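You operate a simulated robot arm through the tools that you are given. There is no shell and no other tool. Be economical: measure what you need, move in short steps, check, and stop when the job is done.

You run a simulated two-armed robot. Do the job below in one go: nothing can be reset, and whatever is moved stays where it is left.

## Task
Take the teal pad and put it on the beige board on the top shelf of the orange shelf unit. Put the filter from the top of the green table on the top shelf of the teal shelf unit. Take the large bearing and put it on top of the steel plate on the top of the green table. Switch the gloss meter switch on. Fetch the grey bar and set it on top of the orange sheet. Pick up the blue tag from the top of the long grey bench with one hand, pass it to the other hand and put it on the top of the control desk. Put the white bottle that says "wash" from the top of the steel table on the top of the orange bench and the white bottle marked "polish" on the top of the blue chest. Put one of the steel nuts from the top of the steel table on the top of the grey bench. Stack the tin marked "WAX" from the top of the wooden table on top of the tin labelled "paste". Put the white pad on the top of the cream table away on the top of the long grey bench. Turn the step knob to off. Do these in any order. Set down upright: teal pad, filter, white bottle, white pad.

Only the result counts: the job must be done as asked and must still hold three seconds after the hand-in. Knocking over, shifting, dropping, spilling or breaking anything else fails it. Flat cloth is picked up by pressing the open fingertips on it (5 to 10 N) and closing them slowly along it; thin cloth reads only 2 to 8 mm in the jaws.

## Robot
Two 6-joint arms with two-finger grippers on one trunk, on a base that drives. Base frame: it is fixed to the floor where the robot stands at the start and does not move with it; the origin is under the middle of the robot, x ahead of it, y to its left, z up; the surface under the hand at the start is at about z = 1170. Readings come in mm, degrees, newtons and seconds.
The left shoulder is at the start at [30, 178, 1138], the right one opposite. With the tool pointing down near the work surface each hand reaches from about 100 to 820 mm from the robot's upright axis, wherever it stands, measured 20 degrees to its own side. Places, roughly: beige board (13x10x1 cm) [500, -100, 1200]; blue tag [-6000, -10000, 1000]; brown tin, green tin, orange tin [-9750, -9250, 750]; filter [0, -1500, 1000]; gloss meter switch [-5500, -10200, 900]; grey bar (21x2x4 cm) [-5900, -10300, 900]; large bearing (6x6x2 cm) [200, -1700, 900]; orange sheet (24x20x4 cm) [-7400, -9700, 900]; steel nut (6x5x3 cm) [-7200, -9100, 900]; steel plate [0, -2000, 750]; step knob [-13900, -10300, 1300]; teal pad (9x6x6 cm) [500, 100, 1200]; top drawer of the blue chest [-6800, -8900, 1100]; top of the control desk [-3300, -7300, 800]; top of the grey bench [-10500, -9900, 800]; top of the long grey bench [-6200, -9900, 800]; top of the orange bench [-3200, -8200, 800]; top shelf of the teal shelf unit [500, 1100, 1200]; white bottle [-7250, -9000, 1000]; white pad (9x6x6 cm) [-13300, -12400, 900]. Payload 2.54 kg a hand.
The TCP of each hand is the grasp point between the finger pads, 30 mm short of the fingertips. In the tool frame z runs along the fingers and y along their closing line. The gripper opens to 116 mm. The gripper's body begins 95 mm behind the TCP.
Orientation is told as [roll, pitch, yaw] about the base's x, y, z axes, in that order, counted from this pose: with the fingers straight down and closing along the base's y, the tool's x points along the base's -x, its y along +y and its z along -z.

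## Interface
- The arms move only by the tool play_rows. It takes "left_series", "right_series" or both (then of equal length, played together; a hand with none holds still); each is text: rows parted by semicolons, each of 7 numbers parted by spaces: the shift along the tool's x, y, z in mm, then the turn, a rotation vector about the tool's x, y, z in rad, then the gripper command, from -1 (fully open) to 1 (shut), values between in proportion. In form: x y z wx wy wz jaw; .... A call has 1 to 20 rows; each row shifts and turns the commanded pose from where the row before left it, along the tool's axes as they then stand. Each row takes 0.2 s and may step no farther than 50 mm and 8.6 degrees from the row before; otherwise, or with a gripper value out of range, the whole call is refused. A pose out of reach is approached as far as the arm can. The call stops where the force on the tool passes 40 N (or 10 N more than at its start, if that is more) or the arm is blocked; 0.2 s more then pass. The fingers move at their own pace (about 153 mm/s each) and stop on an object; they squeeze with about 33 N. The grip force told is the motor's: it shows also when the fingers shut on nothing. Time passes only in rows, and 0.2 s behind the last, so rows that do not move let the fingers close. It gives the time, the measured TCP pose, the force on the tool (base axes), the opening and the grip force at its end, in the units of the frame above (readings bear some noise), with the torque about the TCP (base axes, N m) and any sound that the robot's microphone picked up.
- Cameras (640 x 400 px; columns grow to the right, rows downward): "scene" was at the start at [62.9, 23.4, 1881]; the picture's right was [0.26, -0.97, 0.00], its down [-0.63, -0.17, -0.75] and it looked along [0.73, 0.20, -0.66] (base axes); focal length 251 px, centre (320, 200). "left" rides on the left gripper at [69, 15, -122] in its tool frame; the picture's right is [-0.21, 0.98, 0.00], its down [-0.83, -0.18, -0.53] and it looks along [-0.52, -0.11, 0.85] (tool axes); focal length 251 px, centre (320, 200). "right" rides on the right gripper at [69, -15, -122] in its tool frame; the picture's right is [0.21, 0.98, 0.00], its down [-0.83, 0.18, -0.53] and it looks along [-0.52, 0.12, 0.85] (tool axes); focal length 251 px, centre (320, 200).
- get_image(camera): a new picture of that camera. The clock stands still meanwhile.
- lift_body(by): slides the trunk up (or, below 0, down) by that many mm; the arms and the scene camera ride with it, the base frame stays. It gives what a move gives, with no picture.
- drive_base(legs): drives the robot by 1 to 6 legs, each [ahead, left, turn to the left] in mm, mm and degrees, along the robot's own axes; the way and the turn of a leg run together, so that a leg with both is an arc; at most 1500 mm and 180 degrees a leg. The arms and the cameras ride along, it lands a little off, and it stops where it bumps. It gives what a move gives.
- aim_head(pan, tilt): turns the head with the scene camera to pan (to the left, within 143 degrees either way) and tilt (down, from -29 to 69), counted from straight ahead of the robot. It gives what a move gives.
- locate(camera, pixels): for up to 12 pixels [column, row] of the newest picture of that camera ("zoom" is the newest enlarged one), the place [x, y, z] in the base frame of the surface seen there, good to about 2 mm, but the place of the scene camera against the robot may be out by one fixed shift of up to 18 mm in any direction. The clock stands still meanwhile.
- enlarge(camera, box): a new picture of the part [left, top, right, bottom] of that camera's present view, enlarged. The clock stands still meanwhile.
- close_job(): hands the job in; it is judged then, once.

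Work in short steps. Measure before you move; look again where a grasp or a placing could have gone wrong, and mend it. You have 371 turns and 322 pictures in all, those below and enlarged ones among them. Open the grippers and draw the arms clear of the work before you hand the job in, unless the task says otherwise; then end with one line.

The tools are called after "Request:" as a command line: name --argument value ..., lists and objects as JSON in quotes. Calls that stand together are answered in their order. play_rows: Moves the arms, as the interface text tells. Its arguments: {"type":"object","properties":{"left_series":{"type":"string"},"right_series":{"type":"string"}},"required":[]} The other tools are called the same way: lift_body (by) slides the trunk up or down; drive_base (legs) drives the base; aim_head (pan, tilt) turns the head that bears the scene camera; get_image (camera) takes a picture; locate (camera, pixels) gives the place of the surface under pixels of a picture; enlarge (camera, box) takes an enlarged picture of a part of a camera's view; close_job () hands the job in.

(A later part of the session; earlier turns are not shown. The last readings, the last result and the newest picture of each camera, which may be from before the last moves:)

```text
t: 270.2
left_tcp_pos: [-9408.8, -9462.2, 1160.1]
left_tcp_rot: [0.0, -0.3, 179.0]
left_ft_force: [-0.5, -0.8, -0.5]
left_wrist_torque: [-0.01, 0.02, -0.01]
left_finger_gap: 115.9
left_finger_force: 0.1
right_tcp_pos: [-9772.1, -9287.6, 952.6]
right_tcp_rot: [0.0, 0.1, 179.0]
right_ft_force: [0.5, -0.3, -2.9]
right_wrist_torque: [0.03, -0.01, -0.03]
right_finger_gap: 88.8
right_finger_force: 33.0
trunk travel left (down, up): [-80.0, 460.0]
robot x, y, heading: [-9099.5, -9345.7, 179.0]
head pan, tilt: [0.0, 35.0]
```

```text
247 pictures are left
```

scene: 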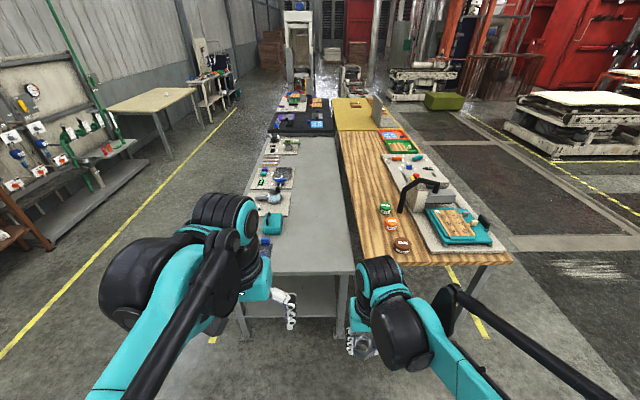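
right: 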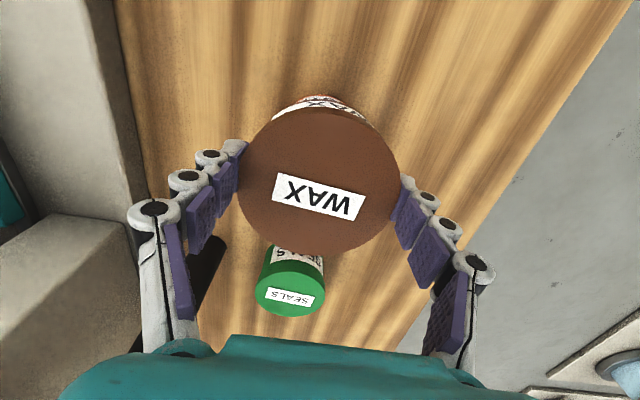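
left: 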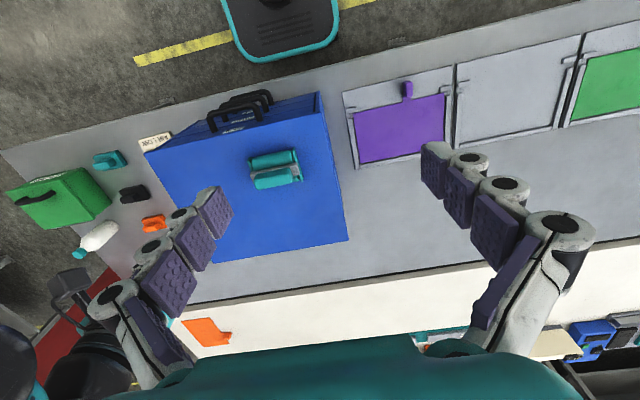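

WAX sits over PASTE. I creep down to contact.

Request:
play_rows --right_series "0 0 4 0 0 0 0.3; 0 0 1.5 0 0 0 0.3; 0 0 1.5 0 0 0 0.3; 0 0 0 0 0 0 0.3"

```text
t: 271.2
left_tcp_pos: [-9410.1, -9463.6, 1158.7]
left_tcp_rot: [0.0, -0.3, 178.9]
left_ft_force: [0.0, -0.6, -0.8]
left_wrist_torque: [0.04, -0.02, 0.03]
left_finger_gap: 116.0
left_finger_force: 0.1
right_tcp_pos: [-9772.0, -9288.0, 944.0]
right_tcp_rot: [0.0, 0.0, 179.0]
right_ft_force: [-0.6, 0.1, -3.1]
right_wrist_torque: [-0.01, 0.0, -0.01]
right_finger_gap: 88.7
right_finger_force: 32.7
trunk travel left (down, up): [-80.0, 460.0]
robot x, y, heading: [-9095.2, -9355.0, 179.0]
head pan, tilt: [0.0, 35.0]
```

Request:
play_rows --right_series "0 0 1.5 0 0 0 0.3; 0 0 1 0 0 0 0.3; 0 0 0 0 0 0 0.3"

```text
t: 272.0
left_tcp_pos: [-9408.3, -9463.4, 1158.8]
left_tcp_rot: [0.0, -0.4, 179.0]
left_ft_force: [0.4, 0.9, -0.1]
left_wrist_torque: [0.03, 0.01, 0.0]
left_finger_gap: 115.7
left_finger_force: 0.1
right_tcp_pos: [-9772.4, -9286.3, 943.8]
right_tcp_rot: [0.0, -0.1, 179.0]
right_ft_force: [-7.5, 1.1, 20.7]
right_wrist_torque: [0.03, 0.29, 0.07]
right_finger_gap: 88.8
right_finger_force: 32.9
trunk travel left (down, up): [-80.0, 460.0]
robot x, y, heading: [-9095.7, -9346.8, 179.3]
head pan, tilt: [0.0, 35.0]
```

Contact at 21 N. I ease off, open fully, rise and look.

Request:
play_rows --right_series "0 0 -1 0 0 0 0.1; 0 0 0 0 0 0 -0.8; 0 0 0 0 0 0 -1; 0 0 -40 0 0 0 -1; 0 0 -45 0 0 0 -1; 0 0 -45 0 0 0 -1; 45 0 0 0 0 0 -1; 45 0 0 0 0 0 -1; 45 0 0 0 0 0 -1; 45 0 0 0 0 0 -1; 45 0 0 0 0 0 -1"

Request:
get_image --camera "right"

```text
t: 274.4
left_tcp_pos: [-9407.4, -9463.5, 1159.6]
left_tcp_rot: [0.1, -0.4, 179.0]
left_ft_force: [-0.3, 0.0, -0.6]
left_wrist_torque: [0.06, 0.05, 0.0]
left_finger_gap: 116.0
left_finger_force: 0.0
right_tcp_pos: [-9546.7, -9289.8, 1074.5]
right_tcp_rot: [0.0, -0.2, 179.0]
right_ft_force: [0.7, -0.6, -0.8]
right_wrist_torque: [0.0, 0.07, -0.01]
right_finger_gap: 116.2
right_finger_force: 0.1
trunk travel left (down, up): [-80.0, 460.0]
robot x, y, heading: [-9095.5, -9348.1, 179.3]
head pan, tilt: [0.0, 35.0]
```

```text
246 pictures are left
```

right: 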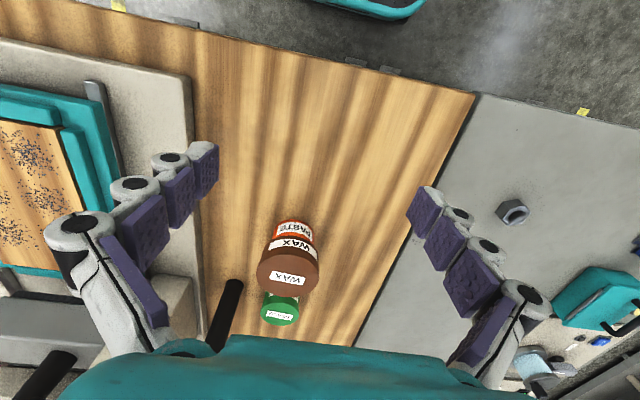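

WAX stands on PASTE. Next the knob and the white pad farther -x. I raise the trunk, draw the hands in, back off and move to the corridor at y≈-10750.

Request:
lift_body --by 280

Request:
drive_base --legs '[[-300, 0, 0], [0, 1420, 0]]'

Request:
play_rows --right_series "25 0 0 0 0 0 -1; 40 0 0 0 0 0 -1; 40 0 0 0 0 0 -1; 40 0 0 0 0 0 -1"

Request:
aim_head --pan 0 --tilt 12

Request:
get_image --camera "scene"

```text
t: 277.2
left_tcp_pos: [-9409.5, -9463.9, 1438.8]
left_tcp_rot: [0.0, -0.3, 179.0]
left_ft_force: [-0.8, 0.1, 0.0]
left_wrist_torque: [0.01, -0.04, 0.05]
left_finger_gap: 116.0
left_finger_force: 0.1
right_tcp_pos: [-9547.8, -9290.4, 1354.3]
right_tcp_rot: [0.0, 0.0, 178.9]
right_ft_force: [-0.6, 0.7, 0.2]
right_wrist_torque: [0.0, 0.01, 0.03]
right_finger_gap: 116.0
right_finger_force: 0.0
trunk travel left (down, up): [-360.0, 180.0]
robot x, y, heading: [-9096.4, -9347.3, 179.1]
head pan, tilt: [0.0, 35.0]
```

```text
t: 285.9
left_tcp_pos: [-9127.7, -10889.5, 1437.4]
left_tcp_rot: [0.0, -0.2, 179.4]
left_ft_force: [-0.3, 0.2, 0.8]
left_wrist_torque: [0.03, 0.01, 0.02]
left_finger_gap: 116.0
left_finger_force: 0.1
right_tcp_pos: [-9268.3, -10716.0, 1353.8]
right_tcp_rot: [0.1, 0.0, 179.5]
right_ft_force: [0.2, -0.3, -0.3]
right_wrist_torque: [-0.01, 0.02, 0.0]
right_finger_gap: 115.8
right_finger_force: 0.1
trunk travel left (down, up): [-360.0, 180.0]
robot x, y, heading: [-8812.7, -10769.8, 179.4]
head pan, tilt: [0.0, 35.0]
```

```text
t: 286.9
left_tcp_pos: [-9124.6, -10888.8, 1439.1]
left_tcp_rot: [0.1, -0.3, 179.4]
left_ft_force: [1.5, 0.4, -0.6]
left_wrist_torque: [-0.03, 0.04, 0.0]
left_finger_gap: 116.0
left_finger_force: 0.1
right_tcp_pos: [-9119.9, -10719.3, 1355.0]
right_tcp_rot: [0.0, -0.1, 179.6]
right_ft_force: [0.9, 0.6, 1.4]
right_wrist_torque: [-0.02, 0.03, 0.01]
right_finger_gap: 115.9
right_finger_force: 0.0
trunk travel left (down, up): [-360.0, 180.0]
robot x, y, heading: [-8814.0, -10772.9, 179.2]
head pan, tilt: [0.0, 35.0]
```

```text
t: 287.8
left_tcp_pos: [-9126.5, -10888.8, 1439.4]
left_tcp_rot: [0.0, -0.4, 179.4]
left_ft_force: [1.5, 0.4, -0.5]
left_wrist_torque: [0.01, 0.0, -0.01]
left_finger_gap: 115.9
left_finger_force: 0.1
right_tcp_pos: [-9124.1, -10720.2, 1354.4]
right_tcp_rot: [-0.1, 0.0, 179.5]
right_ft_force: [-0.5, -0.8, -0.6]
right_wrist_torque: [0.0, 0.01, 0.02]
right_finger_gap: 115.8
right_finger_force: 0.1
trunk travel left (down, up): [-360.0, 180.0]
robot x, y, heading: [-8812.1, -10777.8, 179.3]
head pan, tilt: [0.0, 12.0]
```

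```text
245 pictures are left
```

scene: 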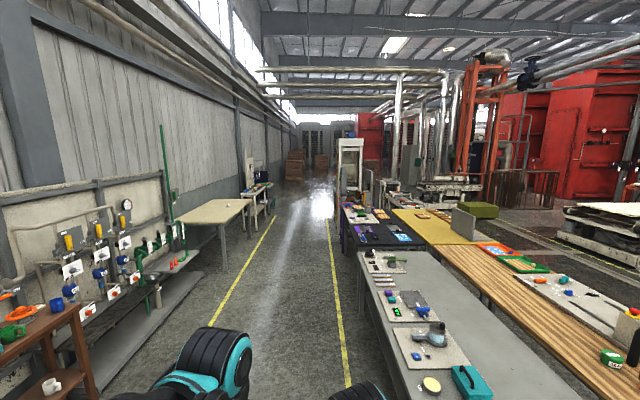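

The corridor runs between the yellow lines. I measure key points and enlarge ahead.

Request:
locate --camera "scene" --pixels '[[215, 210], [250, 205], [222, 270], [250, 275], [340, 275], [350, 180], [262, 190], [346, 240], [300, 200], [280, 230]]'

Request:
enlarge --camera "scene" --box '[170, 110, 430, 270]'

```text
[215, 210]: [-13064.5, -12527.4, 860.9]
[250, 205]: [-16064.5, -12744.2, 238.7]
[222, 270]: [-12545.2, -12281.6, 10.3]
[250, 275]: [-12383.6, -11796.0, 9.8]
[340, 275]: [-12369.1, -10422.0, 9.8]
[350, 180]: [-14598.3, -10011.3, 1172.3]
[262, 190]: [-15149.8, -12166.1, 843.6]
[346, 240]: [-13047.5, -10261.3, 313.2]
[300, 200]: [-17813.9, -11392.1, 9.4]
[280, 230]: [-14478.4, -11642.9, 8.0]
```

```text
2.46 times, centred on (300, 190) of scene
```

zoom: 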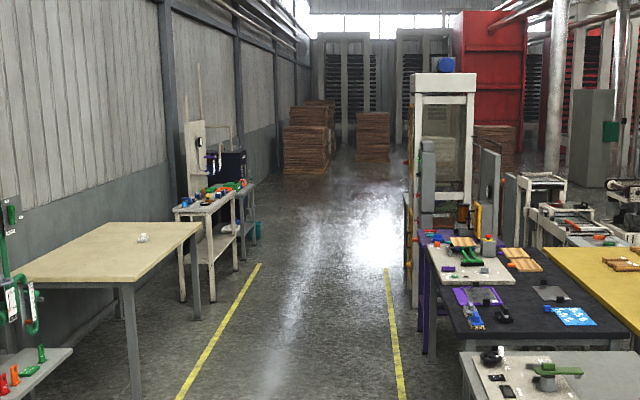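

The white pad is on the cream table near (-13300,-12400). I drive down the corridor to about (-13000,-11100) and look at both sides.

Request:
drive_base --legs '[[1400, 200, 0], [1500, 130, 0], [1300, 0, 0]]'

Request:
aim_head --pan -45 --tilt 18

Request:
get_image --camera "scene"

Request:
aim_head --pan 80 --tilt 30

Request:
get_image --camera "scene"

```text
refused: leg 2 is longer than a leg can be; nothing moved
```

```text
t: 288.9
left_tcp_pos: [-9126.5, -10889.1, 1438.4]
left_tcp_rot: [0.0, -0.2, 179.4]
left_ft_force: [1.0, 0.9, 0.0]
left_wrist_torque: [-0.01, -0.02, 0.03]
left_finger_gap: 115.9
left_finger_force: 0.1
right_tcp_pos: [-9124.0, -10719.6, 1354.5]
right_tcp_rot: [0.0, 0.0, 179.5]
right_ft_force: [-0.2, 0.7, -0.4]
right_wrist_torque: [-0.01, 0.03, 0.0]
right_finger_gap: 115.9
right_finger_force: 0.1
trunk travel left (down, up): [-360.0, 180.0]
robot x, y, heading: [-8817.2, -10772.7, 179.2]
head pan, tilt: [-45.0, 18.0]
```

```text
243 pictures are left
```

scene: 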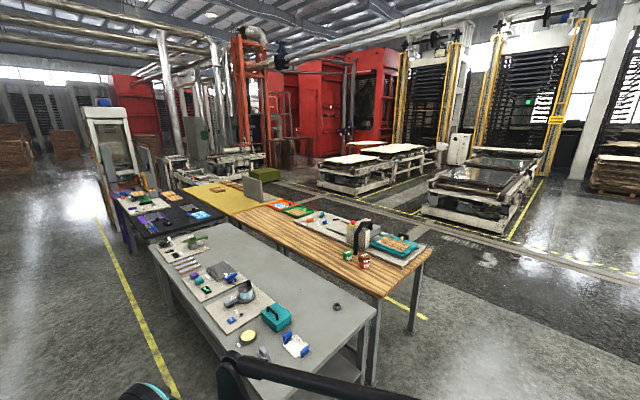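

```text
t: 291.0
left_tcp_pos: [-9127.4, -10889.1, 1438.2]
left_tcp_rot: [0.0, -0.3, 179.3]
left_ft_force: [-0.2, 0.1, -0.7]
left_wrist_torque: [0.0, 0.01, 0.02]
left_finger_gap: 116.1
left_finger_force: 0.1
right_tcp_pos: [-9123.6, -10720.1, 1353.0]
right_tcp_rot: [0.0, 0.0, 179.6]
right_ft_force: [-0.5, 0.1, 0.0]
right_wrist_torque: [0.0, -0.04, 0.0]
right_finger_gap: 116.2
right_finger_force: 0.1
trunk travel left (down, up): [-360.0, 180.0]
robot x, y, heading: [-8810.1, -10772.5, 179.5]
head pan, tilt: [80.0, 30.0]
```

```text
242 pictures are left
```

scene: 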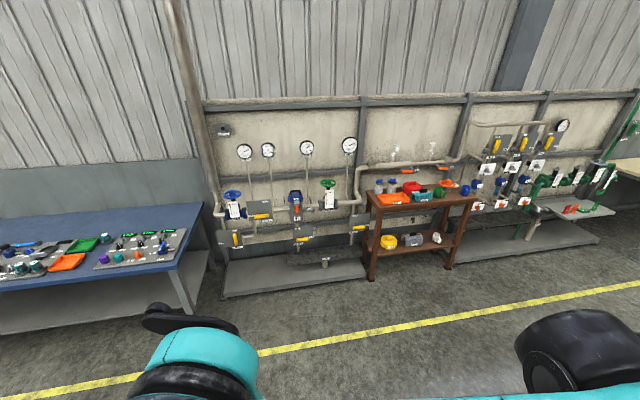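

The leg was a bit too long; I drive again with shorter legs.

Request:
drive_base --legs '[[1400, 200, 0], [1400, 130, 0], [1400, 0, 0]]'

Request:
aim_head --pan -45 --tilt 18

Request:
get_image --camera "scene"

Request:
aim_head --pan 70 --tilt 30

Request:
get_image --camera "scene"

```text
t: 311.3
left_tcp_pos: [-13329.3, -11292.0, 1438.0]
left_tcp_rot: [0.0, -0.3, -178.3]
left_ft_force: [0.4, 0.1, 0.3]
left_wrist_torque: [0.01, 0.02, -0.02]
left_finger_gap: 116.3
left_finger_force: 0.0
right_tcp_pos: [-13333.2, -11123.1, 1354.1]
right_tcp_rot: [0.0, 0.0, -178.1]
right_ft_force: [-0.3, -1.2, 0.7]
right_wrist_torque: [0.0, 0.0, 0.01]
right_finger_gap: 116.1
right_finger_force: 0.0
trunk travel left (down, up): [-360.0, 180.0]
robot x, y, heading: [-13021.7, -11161.9, -178.3]
head pan, tilt: [80.0, 30.0]
```

```text
t: 313.3
left_tcp_pos: [-13329.9, -11292.5, 1438.8]
left_tcp_rot: [0.0, -0.4, -178.3]
left_ft_force: [-0.2, -0.6, -0.5]
left_wrist_torque: [0.02, -0.02, -0.02]
left_finger_gap: 115.8
left_finger_force: 0.1
right_tcp_pos: [-13332.5, -11122.9, 1353.8]
right_tcp_rot: [0.0, 0.1, -178.2]
right_ft_force: [0.9, 0.1, -1.4]
right_wrist_torque: [0.02, -0.01, 0.0]
right_finger_gap: 115.8
right_finger_force: 0.1
trunk travel left (down, up): [-360.0, 180.0]
robot x, y, heading: [-13021.5, -11164.1, -178.1]
head pan, tilt: [-45.0, 18.0]
```

```text
241 pictures are left
```

scene: 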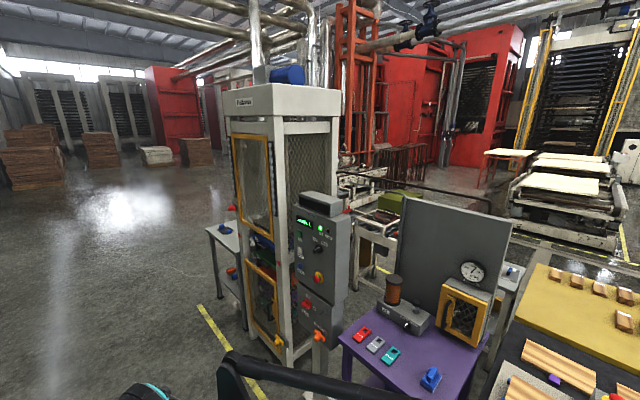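

```text
t: 315.3
left_tcp_pos: [-13329.2, -11290.1, 1438.9]
left_tcp_rot: [0.0, -0.3, -178.4]
left_ft_force: [0.0, -0.1, 0.3]
left_wrist_torque: [0.02, 0.04, 0.02]
left_finger_gap: 116.1
left_finger_force: 0.0
right_tcp_pos: [-13332.1, -11123.0, 1354.4]
right_tcp_rot: [0.0, -0.1, -178.2]
right_ft_force: [-0.1, 0.6, -0.6]
right_wrist_torque: [0.0, -0.01, 0.02]
right_finger_gap: 116.0
right_finger_force: 0.0
trunk travel left (down, up): [-360.0, 180.0]
robot x, y, heading: [-13021.8, -11163.9, -178.5]
head pan, tilt: [70.0, 30.0]
```

```text
240 pictures are left
```

scene: 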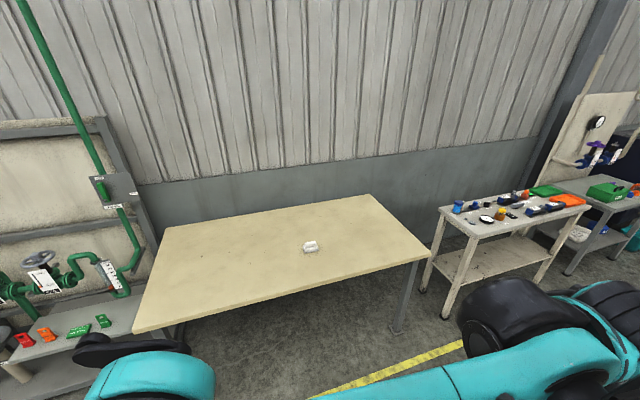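

The machine's control panel (grey boxes) is on the right. I enlarge it.

Request:
aim_head --pan -45 --tilt 22

Request:
enlarge --camera "scene" --box '[260, 150, 460, 370]'

Request:
enlarge --camera "scene" --box '[285, 170, 360, 270]'

```text
t: 317.2
left_tcp_pos: [-13329.2, -11291.5, 1438.1]
left_tcp_rot: [-0.1, -0.3, -178.3]
left_ft_force: [-0.4, 0.0, -0.2]
left_wrist_torque: [0.02, -0.02, 0.01]
left_finger_gap: 115.7
left_finger_force: 0.1
right_tcp_pos: [-13332.4, -11123.5, 1353.8]
right_tcp_rot: [0.1, 0.0, -178.2]
right_ft_force: [0.4, -0.9, 0.1]
right_wrist_torque: [0.03, -0.01, 0.0]
right_finger_gap: 116.0
right_finger_force: 0.1
trunk travel left (down, up): [-360.0, 180.0]
robot x, y, heading: [-13019.3, -11162.7, -177.9]
head pan, tilt: [-45.0, 22.0]
```

```text
1.82 times, centred on (360, 260) of scene
```

zoom: 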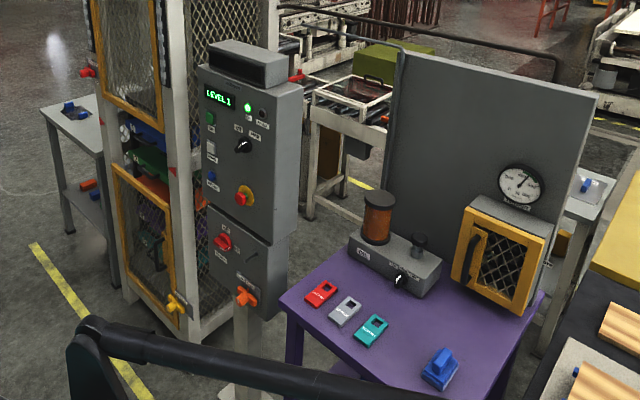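

```text
4.00 times, centred on (322, 220) of scene
```

zoom: 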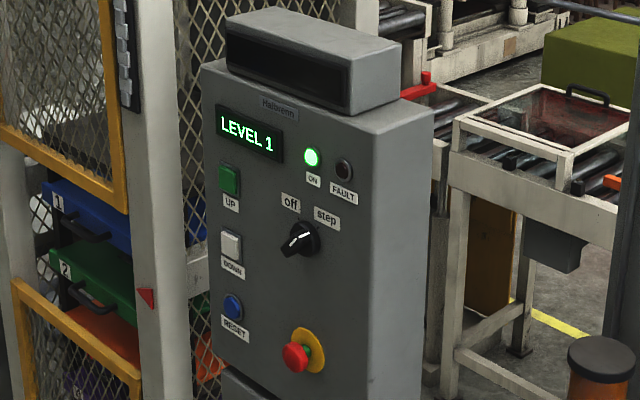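

The black selector stands at "step", with "off" at its upper left. I measure the panel and knob.

Request:
locate --camera "zoom" --pixels '[[215, 100], [370, 150], [225, 300], [355, 340], [300, 240], [310, 228], [288, 250], [291, 200], [326, 217], [415, 180], [295, 354], [330, 280]]'

```text
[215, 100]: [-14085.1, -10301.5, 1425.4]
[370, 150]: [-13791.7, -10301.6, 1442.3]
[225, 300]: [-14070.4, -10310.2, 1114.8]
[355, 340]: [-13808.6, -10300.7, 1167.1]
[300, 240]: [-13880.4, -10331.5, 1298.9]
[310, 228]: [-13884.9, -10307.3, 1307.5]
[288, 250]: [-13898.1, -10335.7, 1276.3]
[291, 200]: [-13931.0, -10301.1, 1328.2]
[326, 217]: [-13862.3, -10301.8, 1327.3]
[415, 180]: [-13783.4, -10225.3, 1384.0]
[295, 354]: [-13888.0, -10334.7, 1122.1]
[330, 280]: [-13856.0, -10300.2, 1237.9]
```

The panel faces -y (plane y≈-10301), knob centre about (-13890,·,1293), protruding ~35 mm. I turn to face +y and stand about 600 mm from it.

Request:
drive_base --legs '[[0, 0, -91.7], [0, 1000, 0], [230, 0, 0]]'

Request:
aim_head --pan -10 --tilt 35

Request:
get_image --camera "scene"

```text
t: 327.5
left_tcp_pos: [-14149.5, -10648.3, 1438.7]
left_tcp_rot: [0.0, -0.3, 91.7]
left_ft_force: [0.8, 0.4, -0.1]
left_wrist_torque: [0.01, 0.01, 0.04]
left_finger_gap: 116.3
left_finger_force: 0.1
right_tcp_pos: [-13979.9, -10645.4, 1353.0]
right_tcp_rot: [0.0, 0.0, 91.8]
right_ft_force: [0.0, -0.7, -0.4]
right_wrist_torque: [-0.03, 0.02, -0.01]
right_finger_gap: 116.2
right_finger_force: 0.0
trunk travel left (down, up): [-360.0, 180.0]
robot x, y, heading: [-14023.1, -10952.3, 91.7]
head pan, tilt: [-45.0, 22.0]
```

```text
t: 328.5
left_tcp_pos: [-14147.7, -10649.8, 1437.5]
left_tcp_rot: [0.0, -0.3, 91.7]
left_ft_force: [-0.6, -0.2, 0.8]
left_wrist_torque: [0.01, 0.02, 0.02]
left_finger_gap: 116.2
left_finger_force: 0.0
right_tcp_pos: [-13980.9, -10645.7, 1353.6]
right_tcp_rot: [-0.1, 0.0, 91.8]
right_ft_force: [-0.5, -0.7, 0.7]
right_wrist_torque: [-0.04, -0.01, 0.0]
right_finger_gap: 115.7
right_finger_force: 0.2
trunk travel left (down, up): [-360.0, 180.0]
robot x, y, heading: [-14021.4, -10956.2, 91.9]
head pan, tilt: [-10.0, 35.0]
```

```text
237 pictures are left
```

scene: 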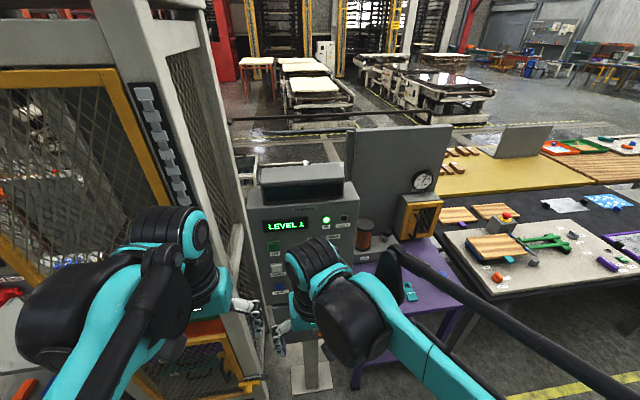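

I square the heading, move the right hand forward and tip it to point at the panel.

Request:
drive_base --legs '[[0, 0, -1.8]]'

Request:
play_rows --right_series "-40 0 0 0 0 0 -0.2; -40 0 0 0 0 0 -0.2; -40 0 0 0 0 0 -0.2; 0 0 0 0 -0.1428 0 -0.2; 0 0 0 0 -0.1428 0 -0.2; 0 0 0 0 -0.1428 0 -0.2; 0 0 0 0 -0.1428 0 -0.2; 0 0 0 0 -0.1428 0 -0.2; 0 0 0 0 -0.1428 0 -0.2; 0 0 0 0 -0.1428 0 -0.2; 0 0 0 0 -0.1428 0 -0.2; 0 0 0 0 -0.1428 0 -0.2; 0 0 0 0 -0.1428 0 -0.2; 0 0 0 0 -0.1428 0 -0.2; 0 0 0 0 0 0 -0.2"

Request:
get_image --camera "right"

Request:
get_image --camera "scene"

```text
t: 329.3
left_tcp_pos: [-14139.7, -10644.0, 1439.5]
left_tcp_rot: [-0.1, -0.1, 89.8]
left_ft_force: [-0.7, -0.2, -0.4]
left_wrist_torque: [-0.03, 0.01, 0.0]
left_finger_gap: 116.0
left_finger_force: 0.0
right_tcp_pos: [-13970.4, -10646.4, 1353.5]
right_tcp_rot: [0.0, 0.0, 89.9]
right_ft_force: [0.6, 0.0, 0.0]
right_wrist_torque: [-0.02, 0.0, 0.0]
right_finger_gap: 116.4
right_finger_force: 0.1
trunk travel left (down, up): [-360.0, 180.0]
robot x, y, heading: [-14017.8, -10953.0, 90.0]
head pan, tilt: [-10.0, 35.0]
```

```text
t: 332.5
left_tcp_pos: [-14137.7, -10647.1, 1438.5]
left_tcp_rot: [0.2, -0.5, 89.8]
left_ft_force: [-0.6, -0.5, 0.1]
left_wrist_torque: [0.05, 0.04, 0.01]
left_finger_gap: 115.7
left_finger_force: 0.1
right_tcp_pos: [-13968.8, -10529.5, 1353.7]
right_tcp_rot: [148.5, -89.8, -58.6]
right_ft_force: [1.2, 0.1, -0.1]
right_wrist_torque: [0.0, 0.01, 0.04]
right_finger_gap: 69.6
right_finger_force: 0.1
trunk travel left (down, up): [-360.0, 180.0]
robot x, y, heading: [-14019.6, -10954.7, 89.9]
head pan, tilt: [-10.0, 35.0]
```

```text
236 pictures are left
```

right: 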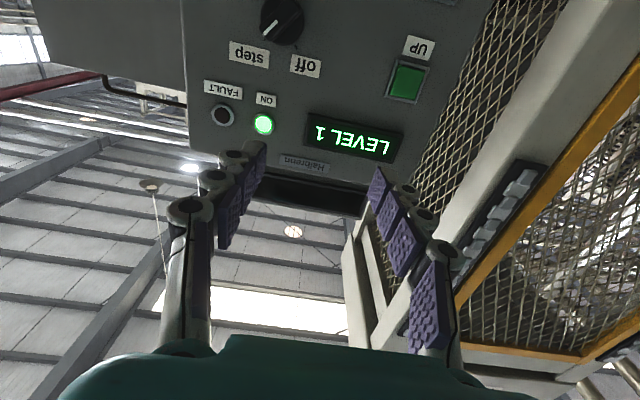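

```text
235 pictures are left
```

scene: 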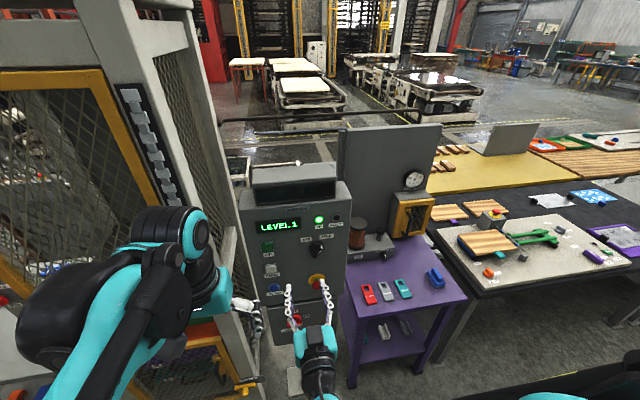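

The knob is visible in the scene at about (318,250). I enlarge it and measure it with the right camera.

Request:
enlarge --camera "scene" --box '[290, 205, 350, 265]'

Request:
locate --camera "right" --pixels '[[282, 22], [270, 35], [295, 8], [306, 66], [249, 54], [285, 42], [263, 20], [300, 22], [264, 124]]'

Request:
enlarge --camera "right" --box '[220, 0, 340, 90]'

```text
6.67 times, centred on (320, 235) of scene
```

zoom: 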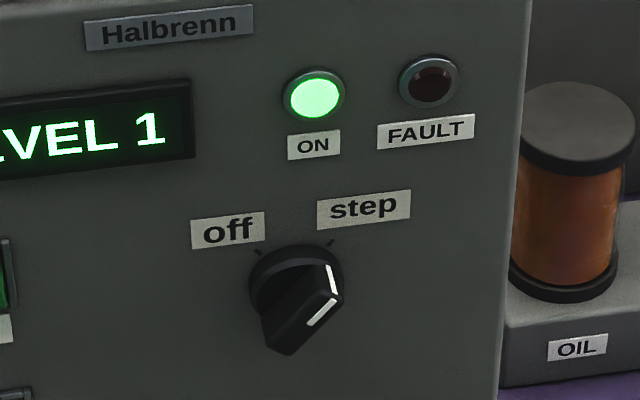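

```text
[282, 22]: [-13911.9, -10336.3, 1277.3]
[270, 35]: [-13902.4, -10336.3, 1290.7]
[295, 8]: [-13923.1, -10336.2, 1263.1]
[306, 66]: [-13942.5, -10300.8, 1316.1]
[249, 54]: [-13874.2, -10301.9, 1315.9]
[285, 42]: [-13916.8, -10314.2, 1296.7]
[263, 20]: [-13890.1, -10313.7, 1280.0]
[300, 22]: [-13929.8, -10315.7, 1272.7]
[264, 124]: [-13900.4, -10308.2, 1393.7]
```

```text
4.44 times, centred on (280, 45) of right
```

zoom: 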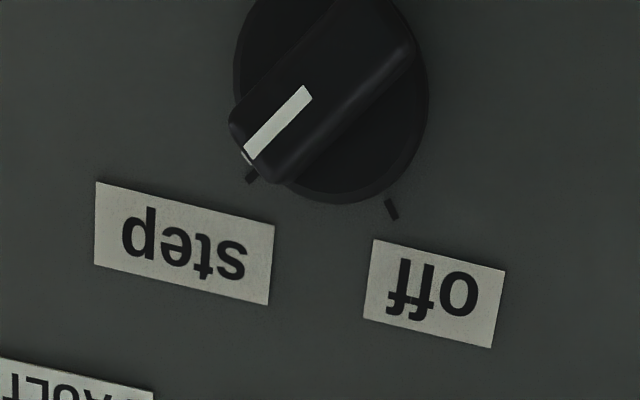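

I measure the bar's edges and the two ticks.

Request:
locate --camera "zoom" --pixels '[[391, 209], [251, 178], [250, 150], [305, 92], [295, 175], [400, 60], [330, 120], [237, 115], [330, 20], [290, 60], [340, 200], [420, 130]]'

```text
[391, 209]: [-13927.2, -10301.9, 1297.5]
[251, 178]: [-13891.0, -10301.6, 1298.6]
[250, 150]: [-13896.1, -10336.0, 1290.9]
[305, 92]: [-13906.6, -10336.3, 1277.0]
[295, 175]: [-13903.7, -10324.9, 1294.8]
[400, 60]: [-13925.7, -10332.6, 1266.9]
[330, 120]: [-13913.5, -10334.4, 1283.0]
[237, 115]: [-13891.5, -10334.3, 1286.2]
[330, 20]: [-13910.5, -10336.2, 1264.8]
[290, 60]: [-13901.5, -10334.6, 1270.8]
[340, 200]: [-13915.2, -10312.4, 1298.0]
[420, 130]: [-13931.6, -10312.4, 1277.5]
```

Knob centre (-13909,·,1274); bar 36° right of vertical, 17 mm wide; "off" is 36° left. I align the right hand before it, turned +36°.

Request:
play_rows --right_series "20 -15 32.4 0 0 0 0; 20 -15 32.4 0 0 0 0; 20 -15 32.4 0 0 0 0; 19.7 -15 32.3 0 0 0 0; 0 0 0 0 0 0.126 0.1; 0 0 0 0 0 0.126 0.1; 0 0 0 0 0 0.126 0.1; 0 0 0 0 0 0.126 0.1; 0 0 0 0 0 0.126 0.1; 0 0 0 0 0 0 0.1"

Request:
get_image --camera "right"

Request:
enlarge --camera "scene" --box '[260, 205, 380, 325]'

```text
t: 334.7
left_tcp_pos: [-14138.8, -10645.4, 1437.9]
left_tcp_rot: [-0.1, -0.4, 89.9]
left_ft_force: [-0.5, -0.8, 0.0]
left_wrist_torque: [0.01, -0.03, 0.01]
left_finger_gap: 116.0
left_finger_force: 0.0
right_tcp_pos: [-13913.5, -10386.3, 1322.8]
right_tcp_rot: [90.0, -53.7, -0.1]
right_ft_force: [-1.0, 0.3, 1.0]
right_wrist_torque: [0.02, 0.0, 0.02]
right_finger_gap: 52.0
right_finger_force: 0.1
right hand out of reach, approached as far as the arm can: row 1, 2, 3, 4
trunk travel left (down, up): [-360.0, 180.0]
robot x, y, heading: [-14017.4, -10953.8, 89.7]
head pan, tilt: [-10.0, 35.0]
```

```text
232 pictures are left
```

right: 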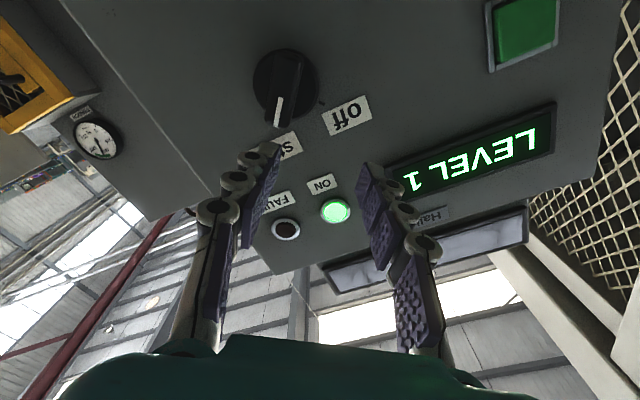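

```text
3.33 times, centred on (320, 265) of scene
```

zoom: 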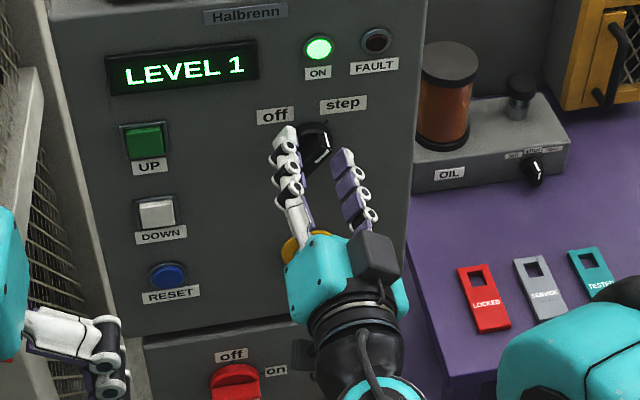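

The hand lines up but is 49 mm too high. I lower the trunk 49 mm and check.

Request:
lift_body --by -49

Request:
get_image --camera "right"

```text
t: 335.6
left_tcp_pos: [-14140.1, -10644.8, 1390.5]
left_tcp_rot: [0.0, -0.2, 90.0]
left_ft_force: [0.0, 0.1, 0.1]
left_wrist_torque: [-0.02, 0.0, 0.01]
left_finger_gap: 116.2
left_finger_force: 0.1
right_tcp_pos: [-13915.8, -10386.7, 1274.1]
right_tcp_rot: [90.0, -54.0, -0.1]
right_ft_force: [-0.1, -0.8, -0.2]
right_wrist_torque: [-0.02, -0.01, 0.01]
right_finger_gap: 52.1
right_finger_force: 0.1
trunk travel left (down, up): [-311.0, 229.0]
robot x, y, heading: [-14018.5, -10951.3, 89.6]
head pan, tilt: [-10.0, 35.0]
```

```text
230 pictures are left
```

right: 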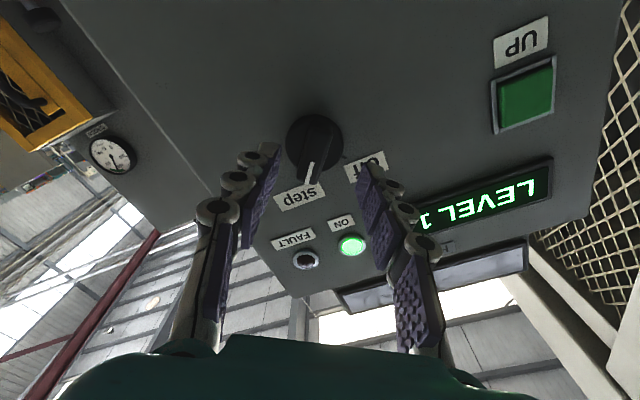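

I verify the bar's place from this view.

Request:
locate --camera "right" --pixels '[[313, 168], [308, 182], [316, 150], [300, 150], [330, 150], [315, 125]]'

```text
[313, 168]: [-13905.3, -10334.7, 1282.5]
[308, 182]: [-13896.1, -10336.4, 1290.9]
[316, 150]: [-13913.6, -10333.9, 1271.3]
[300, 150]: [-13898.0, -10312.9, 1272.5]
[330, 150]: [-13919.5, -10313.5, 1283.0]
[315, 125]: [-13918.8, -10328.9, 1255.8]
```

I shift 6 mm in x, go forward 38 mm and close on the bar.

Request:
play_rows --right_series "-3.5 -4.9 0 0 0 0 0.1; 0 0 20 0 0 0 0.1; 0 0 18 0 0 0 0.1; 0 0 0 0 0 0 0.1; 0 0 0 0 0 0 0.5; 0 0 0 0 0 0 0.8; 0 0 0 0 0 0 0.8"

Request:
get_image --camera "right"

```text
t: 337.2
left_tcp_pos: [-14140.3, -10644.8, 1390.5]
left_tcp_rot: [-0.1, -0.3, 89.9]
left_ft_force: [0.1, 0.3, 0.1]
left_wrist_torque: [0.0, 0.0, -0.03]
left_finger_gap: 116.1
left_finger_force: 0.0
right_tcp_pos: [-13909.2, -10348.3, 1274.7]
right_tcp_rot: [90.1, -53.8, 0.0]
right_ft_force: [-3.9, 1.4, 2.8]
right_wrist_torque: [-0.19, 0.05, 0.38]
right_finger_gap: 17.6
right_finger_force: 42.9
trunk travel left (down, up): [-311.0, 229.0]
robot x, y, heading: [-14018.0, -10959.3, 90.0]
head pan, tilt: [-10.0, 35.0]
```

```text
229 pictures are left
```

right: 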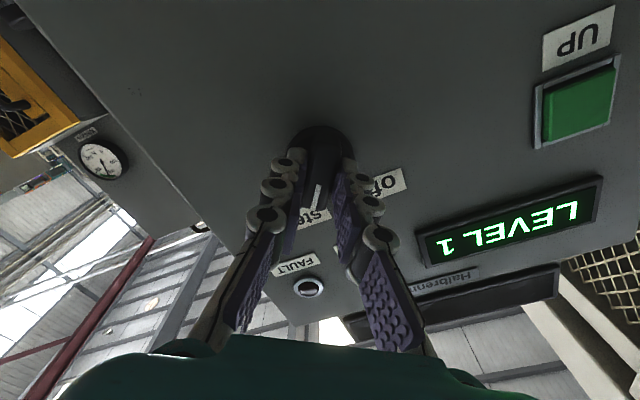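

Bar gripped (17.6 mm). I turn it 72° counter-clockwise.

Request:
play_rows --right_series "0 0 0 0 0 -0.126 0.8; 0 0 0 0 0 -0.126 0.8; 0 0 0 0 0 -0.126 0.8; 0 0 0 0 0 -0.126 0.8; 0 0 0 0 0 -0.126 0.8; 0 0 0 0 0 -0.126 0.8; 0 0 0 0 0 -0.126 0.8; 0 0 0 0 0 -0.126 0.8; 0 0 0 0 0 -0.126 0.8; 0 0 0 0 0 -0.126 0.8; 0 0 0 0 0 0 0.8"

Request:
enlarge --camera "scene" --box '[260, 195, 380, 315]'

```text
t: 339.5
left_tcp_pos: [-14139.0, -10644.7, 1389.8]
left_tcp_rot: [0.0, -0.4, 89.9]
left_ft_force: [-0.1, -0.4, 0.5]
left_wrist_torque: [0.0, -0.04, 0.02]
left_finger_gap: 116.1
left_finger_force: 0.1
right_tcp_pos: [-13907.7, -10348.2, 1274.8]
right_tcp_rot: [-90.1, -53.7, -180.0]
right_ft_force: [-1.4, 7.2, 17.9]
right_wrist_torque: [0.41, -0.03, -0.16]
right_finger_gap: 17.5
right_finger_force: 42.7
trunk travel left (down, up): [-311.0, 229.0]
robot x, y, heading: [-14018.6, -10954.9, 90.0]
head pan, tilt: [-10.0, 35.0]
stopped in row 11 (right hand): the force on the tool passed its limit at 41 N (the readings are from after the stop); the commanded pose is now the measured one
```

```text
3.33 times, centred on (320, 255) of scene
```

zoom: 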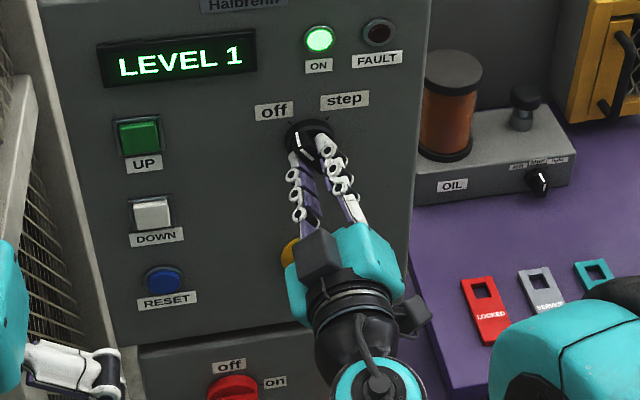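

The pointer now aims at "off". I release, pull straight back and check.

Request:
play_rows --right_series "0 0 0 0 0 0 0.3; 0 0 0 0 0 0 0.2; 0 0 -20 0 0 0 0.2; 0 0 -40 0 0 0 0.2; 0 0 -40 0 0 0 0.2; 0 0 -40 0 0 0 0.2"

Request:
enlarge --camera "scene" --box '[280, 195, 360, 275]'

```text
t: 340.9
left_tcp_pos: [-14137.7, -10646.5, 1389.9]
left_tcp_rot: [0.0, -0.4, 90.0]
left_ft_force: [0.8, -0.9, -0.3]
left_wrist_torque: [0.04, 0.0, 0.02]
left_finger_gap: 116.0
left_finger_force: 0.0
right_tcp_pos: [-13908.4, -10486.5, 1295.9]
right_tcp_rot: [-90.0, -53.8, 179.9]
right_ft_force: [0.3, -0.3, 0.5]
right_wrist_torque: [-0.01, 0.0, 0.02]
right_finger_gap: 46.4
right_finger_force: 0.0
right hand out of reach, approached as far as the arm can: row 4, 5, 6
trunk travel left (down, up): [-311.0, 229.0]
robot x, y, heading: [-14019.3, -10954.3, 89.7]
head pan, tilt: [-10.0, 35.0]
```

```text
5.00 times, centred on (320, 235) of scene
```

zoom: 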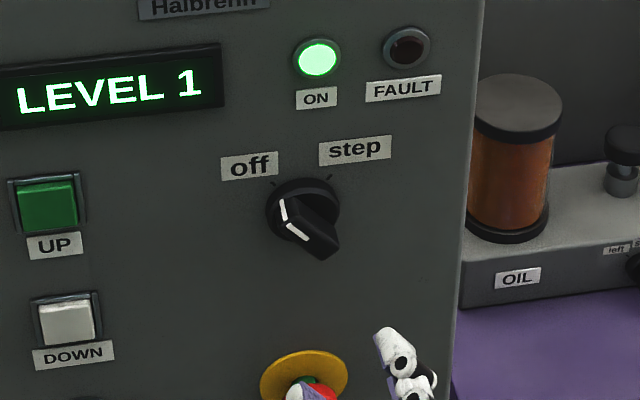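

The knob is at "off". I back away and return the hand to pointing down.

Request:
drive_base --legs '[[-300, 0, 0]]'

Request:
play_rows --right_series "0 0 0 0 0 0.126 -1; 0 0 0 0 0 0.126 -1; 0 0 0 0 0 0.126 -1; 0 0 0 0 0 0.126 -1; 0 0 0 0 0 0.126 -1; 0 0 0 0 0.1428 0 -1; 0 0 0 0 0.1428 0 -1; 0 0 0 0 0.1428 0 -1; 0 0 0 0 0.1428 0 -1; 0 0 0 0 0.1428 0 -1; 0 0 0 0 0.1428 0 -1; 0 0 0 0 0.1428 0 -1; 0 0 0 0 0.1428 0 -1; 0 0 0 0 0.1428 0 -1; 0 0 0 0 0.1428 0 -1; 0 0 0 0 0.1428 0 -1; 0 0 0 0 0 0 -1"

```text
t: 343.0
left_tcp_pos: [-14140.3, -10945.8, 1388.5]
left_tcp_rot: [-0.1, -0.5, 90.3]
left_ft_force: [-1.2, 0.1, 0.4]
left_wrist_torque: [0.06, 0.01, -0.02]
left_finger_gap: 116.1
left_finger_force: 0.0
right_tcp_pos: [-13911.4, -10783.2, 1297.2]
right_tcp_rot: [-90.0, -53.8, -179.8]
right_ft_force: [0.5, 0.0, 0.1]
right_wrist_torque: [-0.02, -0.02, 0.01]
right_finger_gap: 46.3
right_finger_force: 0.0
trunk travel left (down, up): [-311.0, 229.0]
robot x, y, heading: [-14020.6, -11255.0, 90.0]
head pan, tilt: [-10.0, 35.0]
```

```text
t: 346.6
left_tcp_pos: [-14140.5, -10946.7, 1390.6]
left_tcp_rot: [0.0, -0.4, 90.2]
left_ft_force: [1.1, -0.7, -0.4]
left_wrist_torque: [0.01, 0.02, 0.01]
left_finger_gap: 116.1
left_finger_force: 0.1
right_tcp_pos: [-13910.7, -10784.2, 1297.9]
right_tcp_rot: [-0.1, 0.2, 90.2]
right_ft_force: [0.4, 0.4, -0.5]
right_wrist_torque: [0.01, 0.0, -0.02]
right_finger_gap: 116.0
right_finger_force: 0.1
trunk travel left (down, up): [-311.0, 229.0]
robot x, y, heading: [-14018.9, -11252.3, 90.3]
head pan, tilt: [-10.0, 35.0]
```

Now the white pad: I turn around to face -y, move to x≈-13250 and look at the cream table.

Request:
drive_base --legs '[[0, 0, -180], [0, 760, 0]]'

Request:
aim_head --pan 0 --tilt 38

Request:
get_image --camera "scene"

```text
t: 358.0
left_tcp_pos: [-13116.7, -11524.7, 1388.4]
left_tcp_rot: [0.0, -0.3, -87.4]
left_ft_force: [0.0, 0.3, -0.3]
left_wrist_torque: [0.02, 0.0, 0.02]
left_finger_gap: 116.0
left_finger_force: 0.2
right_tcp_pos: [-13338.9, -11697.8, 1296.8]
right_tcp_rot: [-0.1, 0.1, -87.3]
right_ft_force: [0.5, 0.8, 0.0]
right_wrist_torque: [-0.02, 0.01, 0.01]
right_finger_gap: 116.2
right_finger_force: 0.0
trunk travel left (down, up): [-311.0, 229.0]
robot x, y, heading: [-13250.9, -11220.7, -87.4]
head pan, tilt: [-10.0, 35.0]
```

```text
t: 358.7
left_tcp_pos: [-13116.6, -11527.2, 1389.6]
left_tcp_rot: [0.2, -0.3, -87.4]
left_ft_force: [-0.3, 0.2, -0.3]
left_wrist_torque: [0.04, 0.02, 0.01]
left_finger_gap: 116.0
left_finger_force: 0.0
right_tcp_pos: [-13337.7, -11698.2, 1298.3]
right_tcp_rot: [-0.1, 0.1, -87.4]
right_ft_force: [-1.0, 0.1, 0.4]
right_wrist_torque: [0.01, 0.02, 0.01]
right_finger_gap: 115.8
right_finger_force: 0.0
trunk travel left (down, up): [-311.0, 229.0]
robot x, y, heading: [-13251.8, -11222.1, -87.3]
head pan, tilt: [0.0, 38.0]
```

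```text
226 pictures are left
```

scene: 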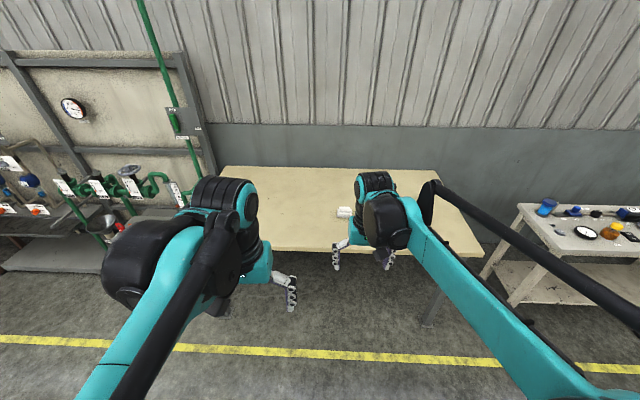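

Request:
locate --camera "scene" --pixels '[[345, 212], [310, 251], [300, 200], [483, 253], [320, 230], [345, 245]]'

Request:
enlarge --camera "scene" --box '[320, 190, 380, 230]'

```text
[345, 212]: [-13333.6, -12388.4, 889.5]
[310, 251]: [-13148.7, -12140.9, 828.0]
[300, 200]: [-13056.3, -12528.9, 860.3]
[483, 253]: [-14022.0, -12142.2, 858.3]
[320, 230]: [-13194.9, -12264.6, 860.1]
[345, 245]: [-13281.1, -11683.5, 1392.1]
```

```text
10.00 times, centred on (350, 210) of scene
```

zoom: 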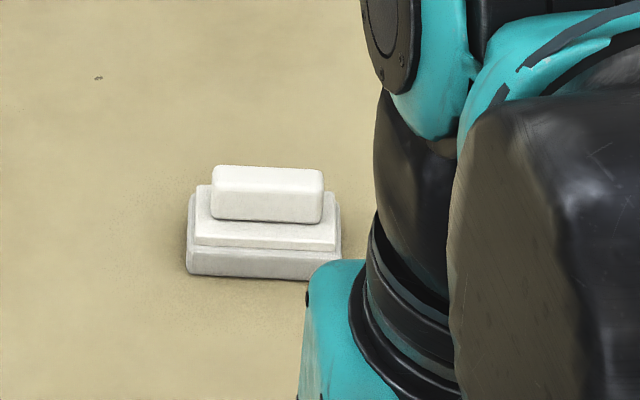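

I drive ahead 550 mm, square up and lower the trunk 170 mm, then view the pad with the right camera.

Request:
drive_base --legs '[[0, 0, -2.7], [550, 0, 0]]'

Request:
lift_body --by -170

Request:
get_image --camera "right"

```text
t: 362.3
left_tcp_pos: [-13133.4, -12082.8, 1389.2]
left_tcp_rot: [0.0, -0.3, -90.3]
left_ft_force: [-0.6, 0.2, -0.6]
left_wrist_torque: [0.04, -0.01, 0.02]
left_finger_gap: 115.7
left_finger_force: 0.1
right_tcp_pos: [-13365.2, -12243.5, 1296.8]
right_tcp_rot: [0.0, 0.1, -90.2]
right_ft_force: [0.0, -0.2, 0.4]
right_wrist_torque: [0.0, -0.01, -0.02]
right_finger_gap: 115.7
right_finger_force: 0.0
trunk travel left (down, up): [-311.0, 229.0]
robot x, y, heading: [-13256.0, -11767.9, -90.4]
head pan, tilt: [0.0, 38.0]
```

```text
t: 364.2
left_tcp_pos: [-13133.4, -12082.3, 1219.8]
left_tcp_rot: [0.0, -0.4, -90.2]
left_ft_force: [0.1, -0.2, 0.5]
left_wrist_torque: [0.01, 0.01, 0.02]
left_finger_gap: 116.3
left_finger_force: 0.0
right_tcp_pos: [-13364.0, -12241.7, 1127.1]
right_tcp_rot: [-0.1, 0.2, -90.3]
right_ft_force: [0.3, 0.2, -0.8]
right_wrist_torque: [0.06, 0.02, 0.04]
right_finger_gap: 116.1
right_finger_force: 0.1
trunk travel left (down, up): [-141.0, 399.0]
robot x, y, heading: [-13253.2, -11771.9, -90.3]
head pan, tilt: [0.0, 38.0]
```

```text
224 pictures are left
```

right: 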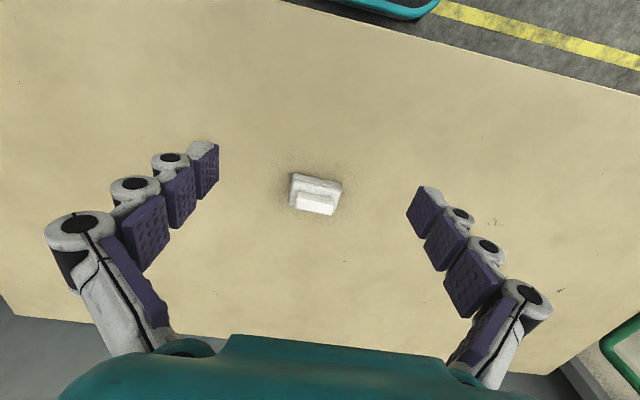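

Request:
enlarge --camera "right" --box '[275, 160, 355, 230]'

Request:
locate --camera "zoom" --pixels '[[100, 200]]'

```text
5.71 times, centred on (315, 195) of right
```

zoom: 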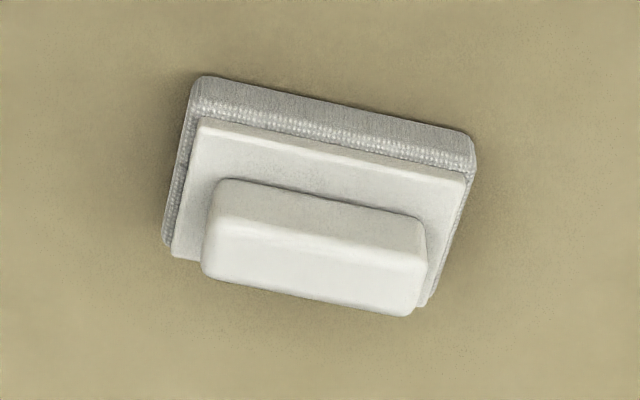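

```text
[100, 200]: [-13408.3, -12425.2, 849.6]
```

Same pad shape. I measure its body corners.

Request:
locate --camera "zoom" --pixels '[[197, 85], [470, 145], [428, 298], [172, 245], [200, 125], [462, 180], [215, 225], [418, 270], [315, 265], [180, 170], [465, 220]]'

```text
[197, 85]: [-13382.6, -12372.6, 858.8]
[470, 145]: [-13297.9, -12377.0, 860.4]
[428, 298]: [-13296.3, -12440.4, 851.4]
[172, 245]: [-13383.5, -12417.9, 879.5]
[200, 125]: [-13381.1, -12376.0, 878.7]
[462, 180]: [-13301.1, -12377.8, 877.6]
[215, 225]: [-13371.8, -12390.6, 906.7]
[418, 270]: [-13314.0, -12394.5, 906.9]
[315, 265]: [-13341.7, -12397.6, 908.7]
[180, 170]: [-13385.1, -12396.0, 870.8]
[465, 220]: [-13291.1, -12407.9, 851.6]
```

Centre (-13340,-12402), turned -3.5°. I bring the right hand over and descend partly.

Request:
play_rows --right_series "-32 4.8 25 0 0 0 -1; -32 4.8 25 0 0 0 -1; -32 4.8 25 0 0 0 -1; -32 4.8 25 0 0 0 -1; -32 4.8 25 0 0 0.058 -1; 0 0 30 0 0 0 -1; 0 0 0 0 0 0 -1"

Request:
get_image --camera "right"

```text
t: 365.8
left_tcp_pos: [-13134.1, -12083.1, 1220.3]
left_tcp_rot: [-0.1, -0.3, -90.3]
left_ft_force: [-0.7, -0.8, 0.0]
left_wrist_torque: [-0.01, 0.04, 0.01]
left_finger_gap: 116.3
left_finger_force: 0.0
right_tcp_pos: [-13340.6, -12404.7, 973.2]
right_tcp_rot: [-0.1, 0.1, -93.6]
right_ft_force: [-0.2, 0.3, -0.4]
right_wrist_torque: [0.02, -0.01, 0.0]
right_finger_gap: 115.8
right_finger_force: 0.0
trunk travel left (down, up): [-141.0, 399.0]
robot x, y, heading: [-13255.7, -11773.8, -90.3]
head pan, tilt: [0.0, 38.0]
```

```text
222 pictures are left
```

right: 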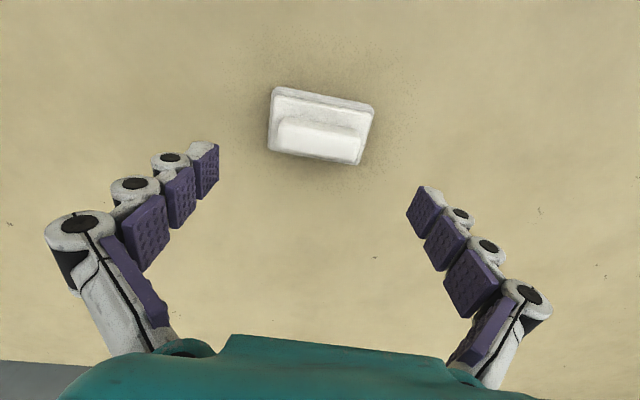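

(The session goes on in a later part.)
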